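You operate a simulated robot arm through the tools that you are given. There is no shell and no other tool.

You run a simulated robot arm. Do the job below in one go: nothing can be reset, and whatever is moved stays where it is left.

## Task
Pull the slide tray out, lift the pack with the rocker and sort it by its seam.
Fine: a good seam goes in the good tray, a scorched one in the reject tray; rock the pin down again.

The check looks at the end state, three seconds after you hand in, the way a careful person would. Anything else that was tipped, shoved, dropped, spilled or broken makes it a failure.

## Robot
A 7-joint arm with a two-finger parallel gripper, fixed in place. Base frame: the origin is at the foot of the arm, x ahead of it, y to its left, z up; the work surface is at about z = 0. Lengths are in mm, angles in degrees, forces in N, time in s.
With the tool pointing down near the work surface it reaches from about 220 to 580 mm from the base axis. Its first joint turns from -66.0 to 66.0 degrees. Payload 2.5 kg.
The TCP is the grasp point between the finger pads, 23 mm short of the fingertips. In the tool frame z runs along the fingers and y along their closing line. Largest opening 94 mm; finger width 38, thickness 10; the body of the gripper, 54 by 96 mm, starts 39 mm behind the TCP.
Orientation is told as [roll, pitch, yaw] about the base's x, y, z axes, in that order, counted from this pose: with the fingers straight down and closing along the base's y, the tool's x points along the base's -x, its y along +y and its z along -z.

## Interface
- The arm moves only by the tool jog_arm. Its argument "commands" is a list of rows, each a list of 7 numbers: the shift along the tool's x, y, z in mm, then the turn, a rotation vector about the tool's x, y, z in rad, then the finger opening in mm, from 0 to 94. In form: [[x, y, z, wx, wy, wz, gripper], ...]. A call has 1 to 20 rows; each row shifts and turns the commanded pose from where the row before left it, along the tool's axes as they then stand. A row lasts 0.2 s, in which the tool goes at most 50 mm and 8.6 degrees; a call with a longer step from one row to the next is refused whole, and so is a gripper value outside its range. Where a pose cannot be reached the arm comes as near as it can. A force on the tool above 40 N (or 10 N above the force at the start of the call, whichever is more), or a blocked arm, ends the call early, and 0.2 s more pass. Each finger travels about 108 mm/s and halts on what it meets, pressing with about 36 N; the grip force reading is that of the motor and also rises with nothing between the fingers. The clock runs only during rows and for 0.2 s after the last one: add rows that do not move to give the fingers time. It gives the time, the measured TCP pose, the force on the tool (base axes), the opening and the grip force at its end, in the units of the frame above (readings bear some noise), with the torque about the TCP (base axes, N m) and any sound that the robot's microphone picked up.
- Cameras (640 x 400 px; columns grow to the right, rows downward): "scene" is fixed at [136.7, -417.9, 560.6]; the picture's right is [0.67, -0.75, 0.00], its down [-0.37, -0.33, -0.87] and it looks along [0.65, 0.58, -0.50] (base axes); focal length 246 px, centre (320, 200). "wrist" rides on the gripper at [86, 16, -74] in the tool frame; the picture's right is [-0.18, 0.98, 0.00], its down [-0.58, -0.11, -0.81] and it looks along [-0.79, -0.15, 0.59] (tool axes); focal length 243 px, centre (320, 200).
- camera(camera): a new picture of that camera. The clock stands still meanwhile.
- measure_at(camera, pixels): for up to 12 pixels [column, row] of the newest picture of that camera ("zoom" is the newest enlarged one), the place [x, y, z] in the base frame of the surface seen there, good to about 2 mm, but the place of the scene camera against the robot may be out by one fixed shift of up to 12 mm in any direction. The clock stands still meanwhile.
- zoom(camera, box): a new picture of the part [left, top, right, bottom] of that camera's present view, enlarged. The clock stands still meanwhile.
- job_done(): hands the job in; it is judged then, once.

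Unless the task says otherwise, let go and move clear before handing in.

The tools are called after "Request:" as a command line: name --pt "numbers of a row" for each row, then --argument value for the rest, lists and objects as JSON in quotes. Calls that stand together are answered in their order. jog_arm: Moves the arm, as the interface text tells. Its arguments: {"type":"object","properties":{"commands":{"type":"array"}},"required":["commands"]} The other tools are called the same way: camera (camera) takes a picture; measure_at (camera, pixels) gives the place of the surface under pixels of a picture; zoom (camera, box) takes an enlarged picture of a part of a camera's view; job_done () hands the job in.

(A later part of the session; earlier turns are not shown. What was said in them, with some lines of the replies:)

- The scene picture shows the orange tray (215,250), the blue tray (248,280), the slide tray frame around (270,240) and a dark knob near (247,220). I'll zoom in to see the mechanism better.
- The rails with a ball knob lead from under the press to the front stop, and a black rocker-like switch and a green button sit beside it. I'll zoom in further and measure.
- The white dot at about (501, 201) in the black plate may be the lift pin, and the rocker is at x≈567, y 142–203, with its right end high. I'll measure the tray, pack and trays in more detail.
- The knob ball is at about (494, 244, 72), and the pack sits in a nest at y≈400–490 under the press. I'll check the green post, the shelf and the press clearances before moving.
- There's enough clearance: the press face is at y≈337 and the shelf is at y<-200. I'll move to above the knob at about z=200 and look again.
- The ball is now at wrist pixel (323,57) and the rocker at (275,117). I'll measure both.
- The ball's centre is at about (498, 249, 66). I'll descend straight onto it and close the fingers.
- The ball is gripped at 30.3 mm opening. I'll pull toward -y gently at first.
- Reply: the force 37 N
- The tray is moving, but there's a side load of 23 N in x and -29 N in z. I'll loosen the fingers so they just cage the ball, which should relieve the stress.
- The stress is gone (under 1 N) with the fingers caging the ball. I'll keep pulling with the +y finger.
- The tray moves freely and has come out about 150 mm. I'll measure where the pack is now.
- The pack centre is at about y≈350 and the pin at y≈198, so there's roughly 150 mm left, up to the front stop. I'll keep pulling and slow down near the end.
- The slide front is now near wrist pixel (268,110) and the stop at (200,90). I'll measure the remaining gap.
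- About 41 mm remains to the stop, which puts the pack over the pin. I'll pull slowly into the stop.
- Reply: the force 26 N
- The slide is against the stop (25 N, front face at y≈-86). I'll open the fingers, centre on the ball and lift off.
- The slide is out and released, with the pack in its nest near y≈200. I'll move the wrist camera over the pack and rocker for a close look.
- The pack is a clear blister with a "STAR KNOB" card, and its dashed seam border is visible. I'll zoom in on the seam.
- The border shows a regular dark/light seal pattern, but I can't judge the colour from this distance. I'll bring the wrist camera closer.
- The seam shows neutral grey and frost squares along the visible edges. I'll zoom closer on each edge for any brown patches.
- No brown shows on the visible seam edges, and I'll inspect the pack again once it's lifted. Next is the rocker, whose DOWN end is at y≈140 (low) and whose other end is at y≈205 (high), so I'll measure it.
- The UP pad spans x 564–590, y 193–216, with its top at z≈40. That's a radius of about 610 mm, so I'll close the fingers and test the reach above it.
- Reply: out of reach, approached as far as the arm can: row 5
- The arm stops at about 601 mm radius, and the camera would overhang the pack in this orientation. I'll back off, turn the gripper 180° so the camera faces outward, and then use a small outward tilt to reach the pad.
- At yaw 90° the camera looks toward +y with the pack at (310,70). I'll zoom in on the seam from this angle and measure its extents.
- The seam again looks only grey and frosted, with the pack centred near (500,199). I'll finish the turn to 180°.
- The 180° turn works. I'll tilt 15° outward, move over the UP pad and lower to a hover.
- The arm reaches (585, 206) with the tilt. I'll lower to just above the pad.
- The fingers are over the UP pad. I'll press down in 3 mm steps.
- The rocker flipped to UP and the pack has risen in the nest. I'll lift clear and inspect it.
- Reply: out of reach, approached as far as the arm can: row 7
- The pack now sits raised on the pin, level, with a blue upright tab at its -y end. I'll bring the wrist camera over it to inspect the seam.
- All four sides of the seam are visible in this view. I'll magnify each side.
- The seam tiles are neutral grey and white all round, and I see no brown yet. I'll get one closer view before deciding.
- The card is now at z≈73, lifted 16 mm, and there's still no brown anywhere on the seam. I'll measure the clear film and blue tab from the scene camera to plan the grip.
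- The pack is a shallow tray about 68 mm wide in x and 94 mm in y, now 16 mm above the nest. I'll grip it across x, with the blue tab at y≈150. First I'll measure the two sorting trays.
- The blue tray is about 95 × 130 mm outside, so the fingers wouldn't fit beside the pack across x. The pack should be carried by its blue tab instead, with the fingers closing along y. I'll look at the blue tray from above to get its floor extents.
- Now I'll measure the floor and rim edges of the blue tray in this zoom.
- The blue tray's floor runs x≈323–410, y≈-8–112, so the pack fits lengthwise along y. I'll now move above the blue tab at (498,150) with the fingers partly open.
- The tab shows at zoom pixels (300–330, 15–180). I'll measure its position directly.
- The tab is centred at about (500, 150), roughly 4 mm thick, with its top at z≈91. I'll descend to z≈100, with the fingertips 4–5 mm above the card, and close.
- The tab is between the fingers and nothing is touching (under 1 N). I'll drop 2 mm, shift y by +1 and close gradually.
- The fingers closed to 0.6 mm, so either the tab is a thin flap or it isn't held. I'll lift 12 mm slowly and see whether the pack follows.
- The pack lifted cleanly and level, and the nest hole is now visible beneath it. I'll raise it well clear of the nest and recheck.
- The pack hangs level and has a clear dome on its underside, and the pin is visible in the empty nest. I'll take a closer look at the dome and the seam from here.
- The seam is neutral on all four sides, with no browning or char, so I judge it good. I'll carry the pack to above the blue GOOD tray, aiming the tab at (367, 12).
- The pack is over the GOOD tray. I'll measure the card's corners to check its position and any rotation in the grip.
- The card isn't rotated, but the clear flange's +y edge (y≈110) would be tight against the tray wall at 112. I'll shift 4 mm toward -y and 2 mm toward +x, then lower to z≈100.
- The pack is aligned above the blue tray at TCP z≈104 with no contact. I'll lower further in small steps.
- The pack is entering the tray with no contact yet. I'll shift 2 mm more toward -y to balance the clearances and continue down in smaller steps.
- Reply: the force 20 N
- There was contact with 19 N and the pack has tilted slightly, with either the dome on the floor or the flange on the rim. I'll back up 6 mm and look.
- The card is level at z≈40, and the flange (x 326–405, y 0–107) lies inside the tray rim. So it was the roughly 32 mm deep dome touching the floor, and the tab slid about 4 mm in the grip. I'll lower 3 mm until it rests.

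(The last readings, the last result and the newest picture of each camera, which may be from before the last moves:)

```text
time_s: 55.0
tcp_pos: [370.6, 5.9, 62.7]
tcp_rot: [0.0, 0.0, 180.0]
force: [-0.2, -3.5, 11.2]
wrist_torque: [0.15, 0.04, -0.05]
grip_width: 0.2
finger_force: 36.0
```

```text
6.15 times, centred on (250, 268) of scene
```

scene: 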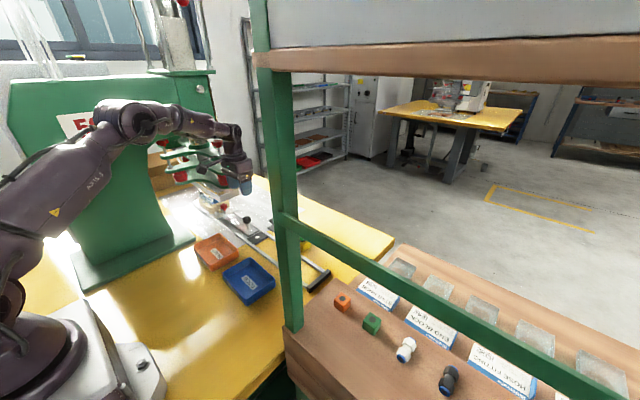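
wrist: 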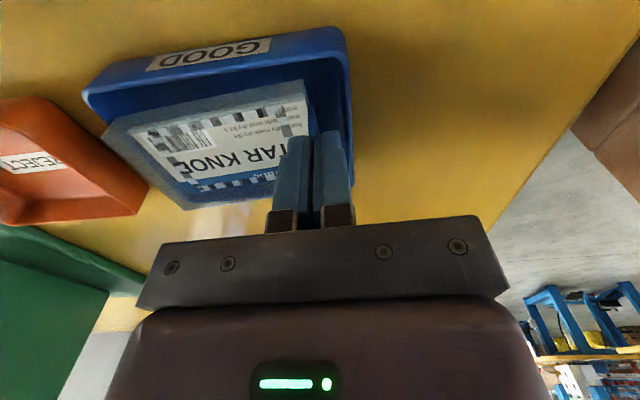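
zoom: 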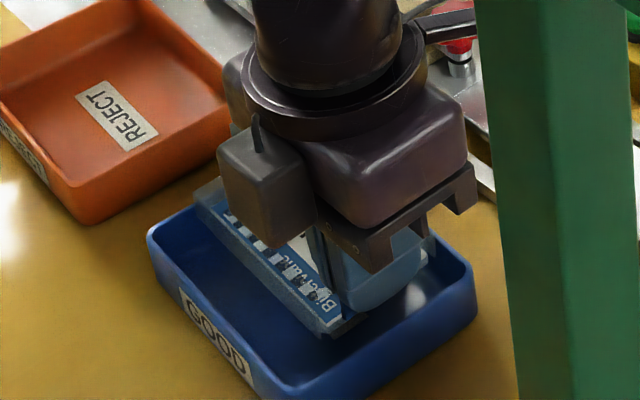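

It's resting with 11 N upward, and the fingertips (z≈40) are above the tray rim (30). I'll open the fingers slightly and check that the pack stays put.

Request:
jog_arm --pt "0 0 -0.5 0 0 0 2" --pt "0 0 0 0 0 0 5" --pt "0 0 0 0 0 0 10" --pt "0 0 0 0 0 0 16" --pt "0 0 0 0 0 0 16" --pt "0 0 0 0 0 0 16"

Request:
camera --camera "wrist"

Request:
zoom --camera "wrist" --box '[90, 40, 390, 240]'

Request:
zoom --camera "scene" --box '[215, 235, 285, 300]'

```text
time_s: 56.4
tcp_pos: [369.6, 7.2, 62.8]
tcp_rot: [0.0, 0.0, -180.0]
force: [0.7, 0.2, 0.1]
wrist_torque: [0.0, -0.01, -0.01]
grip_width: 15.9
finger_force: 0.0
```

```text
taken
```

wrist: 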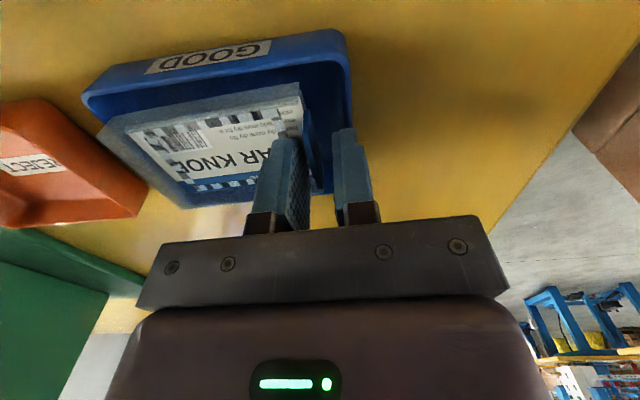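

```text
2.00 times, centred on (240, 140) of wrist
```

zoom: 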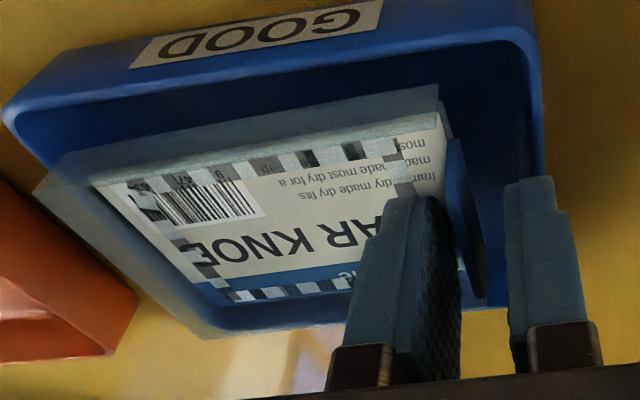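

```text
6.15 times, centred on (250, 268) of scene
```

zoom: 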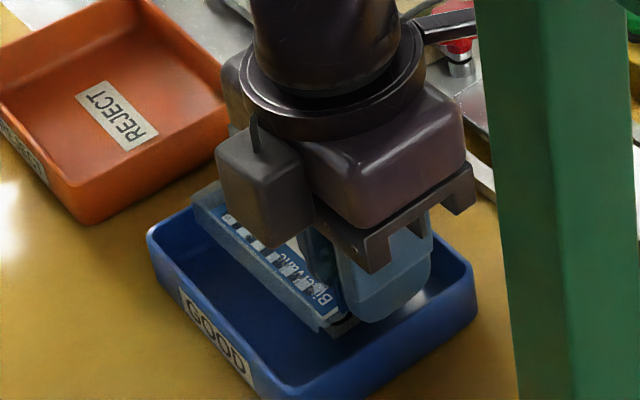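

The pack is released and standing, with no force on the tool. I'll raise the gripper straight up and check how the pack rests.

Request:
jog_arm --pt "0 0 -5 0 0 0 16" --pt "0 0 -15 0 0 0 16" --pt "0 0 -25 0 0 0 16" --pt "0 0 -35 0 0 0 16" --pt "0 0 -35 0 0 0 16" --pt "0 0 -35 0 0 0 16" --pt "0 0 0 0 0 0 16"

Request:
camera --camera "wrist"

Request:
zoom --camera "scene" --box '[205, 225, 295, 310]'

Request:
zoom --camera "wrist" --box '[180, 0, 420, 150]'

```text
time_s: 58.0
tcp_pos: [369.9, 7.8, 213.4]
tcp_rot: [0.0, 0.0, -179.8]
force: [-0.1, -0.3, 0.8]
wrist_torque: [-0.02, 0.01, -0.02]
grip_width: 16.1
finger_force: 0.0
```

```text
taken
```

wrist: 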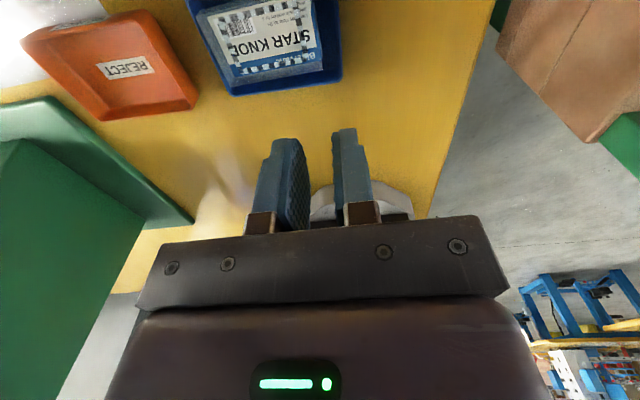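

```text
4.71 times, centred on (250, 268) of scene
```

zoom: 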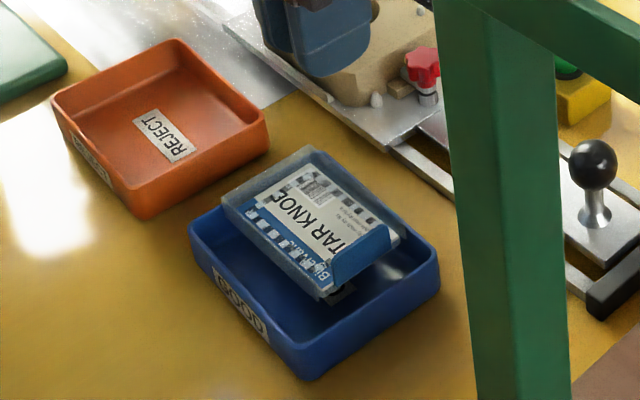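

```text
2.67 times, centred on (300, 75) of wrist
```

zoom: 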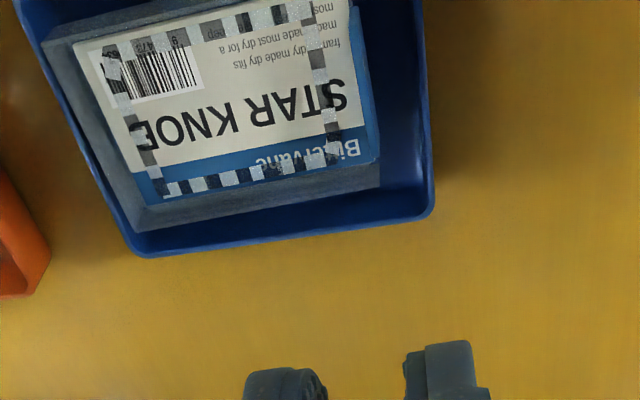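

The pack sits in the GOOD tray. I'll measure the card's corners to see how level and stable it is.

Request:
measure_at --camera "wrist" --pixels '[[212, 22], [235, 68], [315, 55], [305, 8], [260, 40], [225, 45], [300, 30], [202, 30], [195, 25], [232, 92], [338, 80], [318, 70]]'

Request:
zoom --camera "scene" --box '[220, 245, 280, 300]'

```text
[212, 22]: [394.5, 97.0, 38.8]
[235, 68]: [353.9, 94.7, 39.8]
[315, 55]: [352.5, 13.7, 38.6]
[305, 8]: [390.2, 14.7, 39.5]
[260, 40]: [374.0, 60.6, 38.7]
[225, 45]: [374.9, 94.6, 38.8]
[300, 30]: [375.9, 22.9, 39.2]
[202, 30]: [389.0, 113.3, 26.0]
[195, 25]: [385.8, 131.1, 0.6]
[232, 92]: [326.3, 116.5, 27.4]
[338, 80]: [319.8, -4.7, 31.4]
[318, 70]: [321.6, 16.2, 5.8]
```

```text
7.27 times, centred on (250, 272) of scene
```

zoom: 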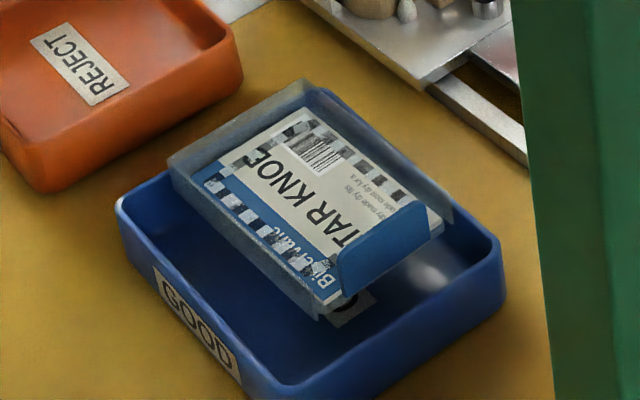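

The pack stands level (card z≈39) inside the GOOD tray. Next I'll go to the rocker with closed fingers, at yaw 180° with a 15° tilt, and hover over its DOWN pad at y≈140.

Request:
jog_arm --pt "16.7 -18.7 0 0 0 0 0" --pt "16.7 -18.7 0 0 0 0 0" --pt "16.7 -18.7 0 0 0 0 0" --pt "16.7 -18.7 0 0 0 0 0" --pt "16.7 -18.7 0 0 0 0 0" --pt "16.7 -18.7 0 0 0 0 0" --pt "16.7 -18.8 0 0 0 0 0" --pt "0 0 0 0 0.131 0 0" --pt "0 0 0 0 0.131 0 0" --pt "23.4 0 6.3 0 0 0 0" --pt "23.4 0 6.3 0 0 0 0" --pt "23.4 0 6.3 0 0 0 0" --pt "23.4 0 6.3 0 0 0 0" --pt "-6.9 0 25.8 0 0 0 0" --pt "-6.9 0 25.8 0 0 0 0" --pt "-6.9 0 25.8 0 0 0 0" --pt "0 0 0 0 0 0 0"

Request:
camera --camera "wrist"

Request:
zoom --camera "wrist" --box '[220, 20, 460, 200]'

```text
time_s: 61.6
tcp_pos: [585.0, 137.3, 129.0]
tcp_rot: [0.1, 15.0, -180.0]
force: [-1.2, -0.5, 0.3]
wrist_torque: [0.01, 0.0, -0.02]
grip_width: 0.0
finger_force: 35.7
```

```text
taken
```

wrist: 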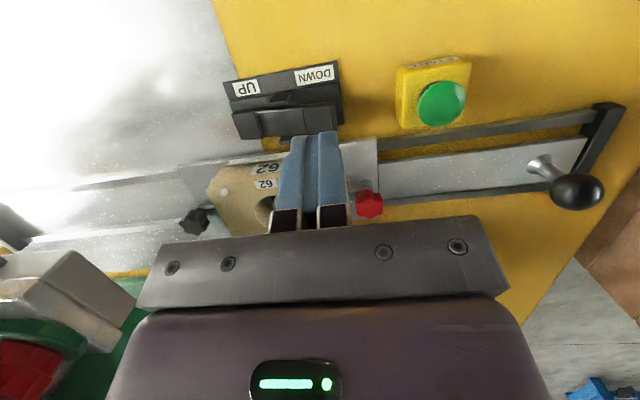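

```text
2.22 times, centred on (340, 110) of wrist
```

zoom: 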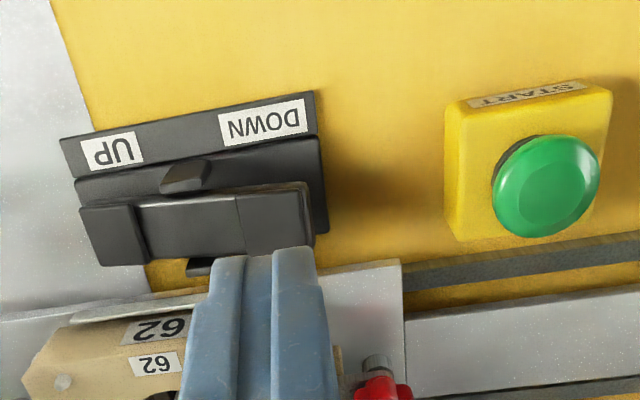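

The DOWN end is raised. I'll measure the DOWN pad before pressing.

Request:
measure_at --camera "wrist" --pixels '[[330, 115], [340, 110], [345, 125], [322, 125], [335, 105], [320, 110], [260, 125], [300, 120]]'

```text
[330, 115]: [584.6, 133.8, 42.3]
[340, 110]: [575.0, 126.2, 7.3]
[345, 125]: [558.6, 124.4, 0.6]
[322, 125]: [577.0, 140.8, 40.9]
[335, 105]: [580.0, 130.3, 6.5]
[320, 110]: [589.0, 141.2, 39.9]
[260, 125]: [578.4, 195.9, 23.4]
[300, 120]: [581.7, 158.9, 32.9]
```

The DOWN pad is at x≈577–589, y≈130–150, z≈41, under the fingers. I'll lower and press as before.

Request:
jog_arm --pt "-4.5 -1 16.8 0 0 0 0" --pt "-4.5 0 16.8 0 0 0 0" --pt "-4.4 0 16.4 0 0 0 0" --pt "-0.78 0 2.9 0 0 0 0" --pt "-0.78 0 2.9 0 0 0 0" --pt "-0.78 0 2.9 0 0 0 0" --pt "-0.78 0 2.9 0 0 0 0" --pt "-0.78 0 2.9 0 0 0 0" --pt "-0.78 0 2.9 0 0 0 0" --pt "-0.78 0 2.9 0 0 0 0" --pt "0 0 0 0 0 0 0"

Request:
zoom --camera "wrist" --box '[200, 40, 440, 220]'

Request:
zoom --camera "scene" --box '[225, 180, 315, 250]'

```text
time_s: 64.0
tcp_pos: [583.5, 138.9, 58.8]
tcp_rot: [0.0, 15.0, -179.9]
force: [-0.1, -0.6, -0.4]
wrist_torque: [-0.02, -0.02, 0.0]
grip_width: 0.1
finger_force: 36.4
```

```text
2.22 times, centred on (320, 130) of wrist
```

zoom: 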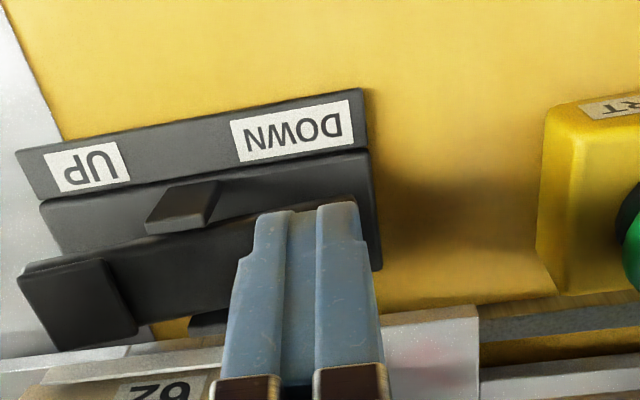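

```text
5.71 times, centred on (270, 215) of scene
```

zoom: 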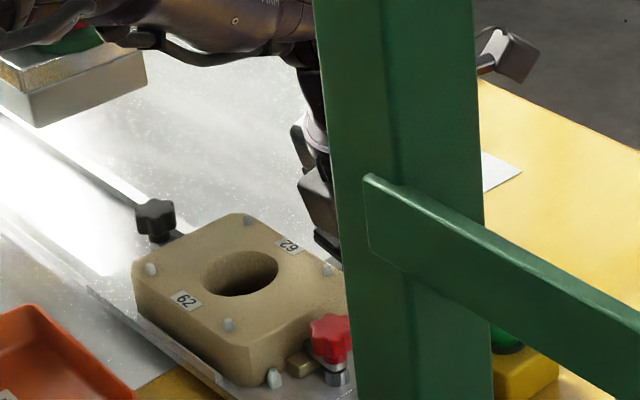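

The rocker flipped, with the UP end raised and no pin visible in the nest hole. I'll lift off and verify.

Request:
jog_arm --pt "2.6 0 -9.7 0 0 0 0" --pt "7.8 0 -29 0 0 0 0" --pt "7.8 0 -29 0 0 0 0" --pt "7.8 0 -29 0 0 0 0" --pt "7.8 0 -29 0 0 0 0" --pt "-23.4 0 -6.3 0 0 0 0" --pt "-23.4 0 -6.3 0 0 0 0" --pt "-23.4 0 -6.3 0 0 0 0" --pt "0 0 0 0 -0.131 0 0" --pt "0 0 0 0 -0.131 0 0" --pt "0 0 0 0 0 0 0"

Request:
camera --camera "wrist"

Request:
zoom --camera "scene" --box '[190, 170, 350, 310]'

```text
time_s: 66.4
tcp_pos: [511.5, 136.9, 187.9]
tcp_rot: [0.0, 0.0, -179.9]
force: [0.1, -1.0, -0.2]
wrist_torque: [0.01, 0.02, 0.01]
grip_width: 0.0
finger_force: 35.8
```

```text
taken
```

wrist: 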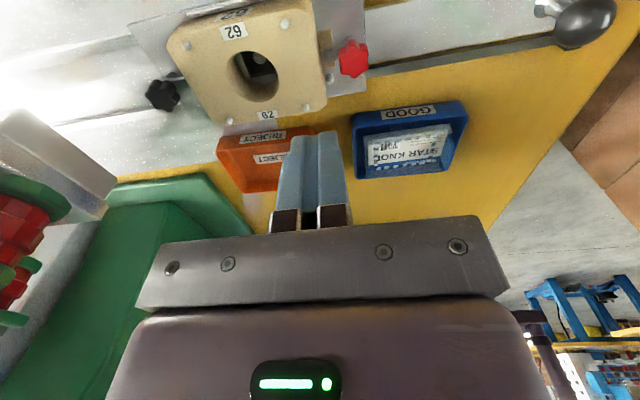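

```text
2.86 times, centred on (270, 240) of scene
```

zoom: 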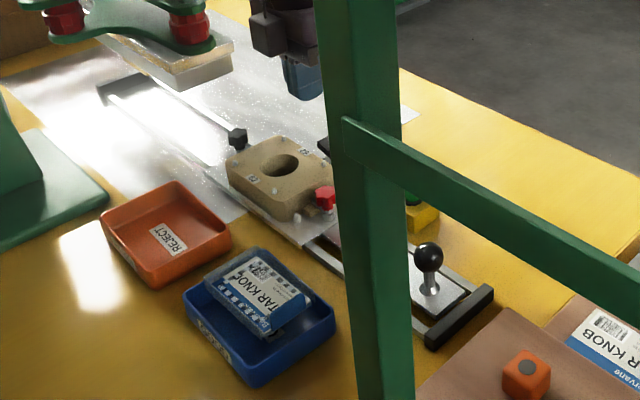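

The pin looks down and the trays are undisturbed, but the rocker is out of view. I'll tilt the wrist back to confirm its position.

Request:
jog_arm --pt "0 0 0 0 0.14 0 0" --pt "0 0 0 0 0.14 0 0" --pt "0 0 0 0 0 0 0"

Request:
camera --camera "wrist"

Request:
zoom --camera "wrist" --box '[160, 0, 400, 150]'

```text
time_s: 67.2
tcp_pos: [509.3, 137.5, 188.7]
tcp_rot: [0.0, 16.2, -179.9]
force: [-0.7, 0.4, -0.2]
wrist_torque: [-0.02, 0.02, 0.01]
grip_width: 0.0
finger_force: 36.4
```

```text
taken
```

wrist: 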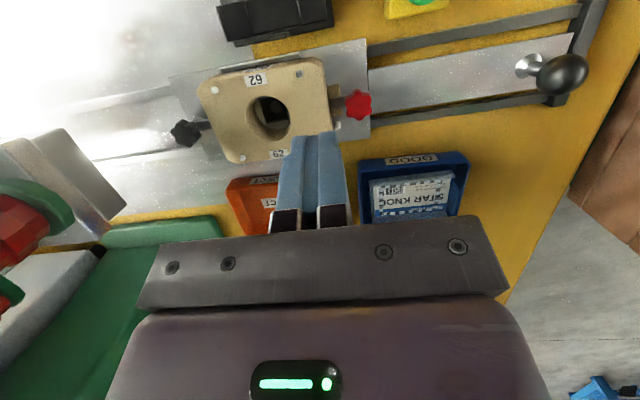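

```text
2.67 times, centred on (280, 75) of wrist
```

zoom: 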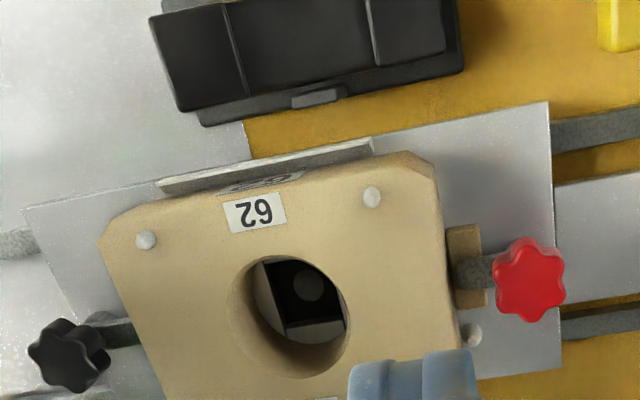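

Request:
measure_at --camera "wrist" --pixels '[[232, 20], [240, 30], [318, 10], [312, 20], [275, 15], [275, 110], [268, 105]]'

```text
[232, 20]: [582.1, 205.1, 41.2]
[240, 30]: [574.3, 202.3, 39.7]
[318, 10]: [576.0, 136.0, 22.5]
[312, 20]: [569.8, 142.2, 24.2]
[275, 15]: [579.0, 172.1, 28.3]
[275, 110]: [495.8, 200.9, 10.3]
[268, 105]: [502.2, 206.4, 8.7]
```

The rocker is back as it was at the start (DOWN end z≈23, UP end z≈40) and the pin is flush at z≈10. I'll level the tool, move clear and take a last look.

Request:
jog_arm --pt "0 0 0 0 -0.14 0 0" --pt "0 0 0 0 -0.14 0 0" --pt "-10 0 -30 0 0 0 30" --pt "-10 0 -40 0 0 0 30" --pt "-10 0 -40 0 0 0 30" --pt "0 0 0 0 0 0 30"

Request:
camera --camera "scene"

Request:
zoom --camera "scene" --box '[190, 190, 320, 310]'

```text
time_s: 68.6
tcp_pos: [479.8, 137.4, 299.1]
tcp_rot: [-0.1, 0.0, -179.8]
force: [0.0, -1.5, -0.1]
wrist_torque: [-0.01, 0.01, -0.05]
grip_width: 29.9
finger_force: 0.0
```

```text
taken
```

scene: 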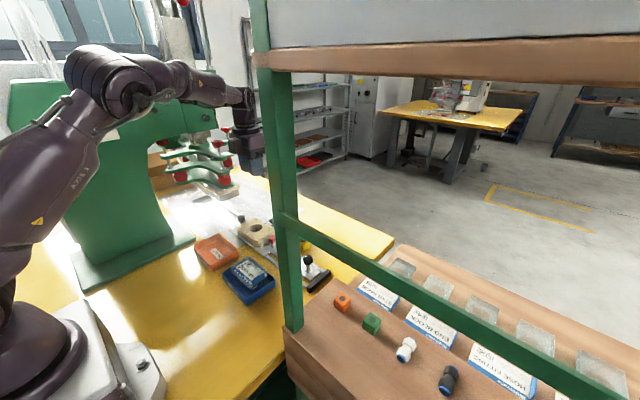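

```text
3.33 times, centred on (255, 250) of scene
```

zoom: 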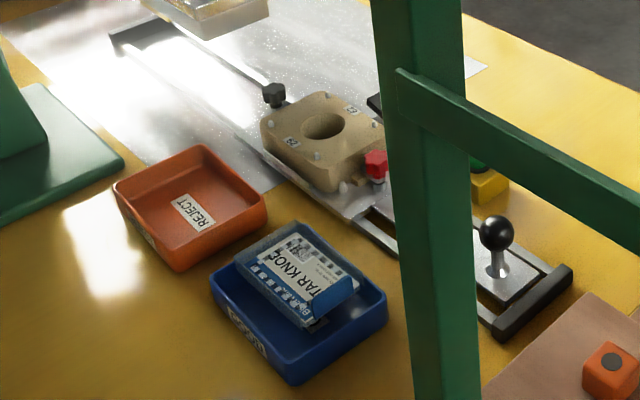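

The slide tray is out, the pack rests in the blue GOOD tray, the rocker is DOWN with the pin flush, and the arm is clear with nothing else disturbed. I'm handing in.

Request:
job_done

```text
The job is handed in.
```

The slide tray is out, the pack is in the blue GOOD tray, and the pin is rocked down again. I've handed the job in but haven't seen a verdict.

- **Slide tray:** I pulled it out by the ball knob until it reached its front stop. I left it out, since the task didn't ask for it to go back in.
- **Seam:** I judged it good. Zoomed in, all four sides of the visible top seam were neutral grey and white, with no browning or char. I had no scorched pack to compare with and didn't look at the underside.
- **Placing the pack:** I carried it by its blue tab. While I was lowering it, the dome on its underside met the tray floor with about 19 N, and the tab slid about 4 mm in the grip. I backed off, set it down more gently, and it now stands level inside the tray.
- **Rocker:** Its heights match the start (DOWN end about 23 mm, UP end about 40 mm), and the pin is flush again.

The last picture shows the arm clear of the work area and nothing else visibly moved.
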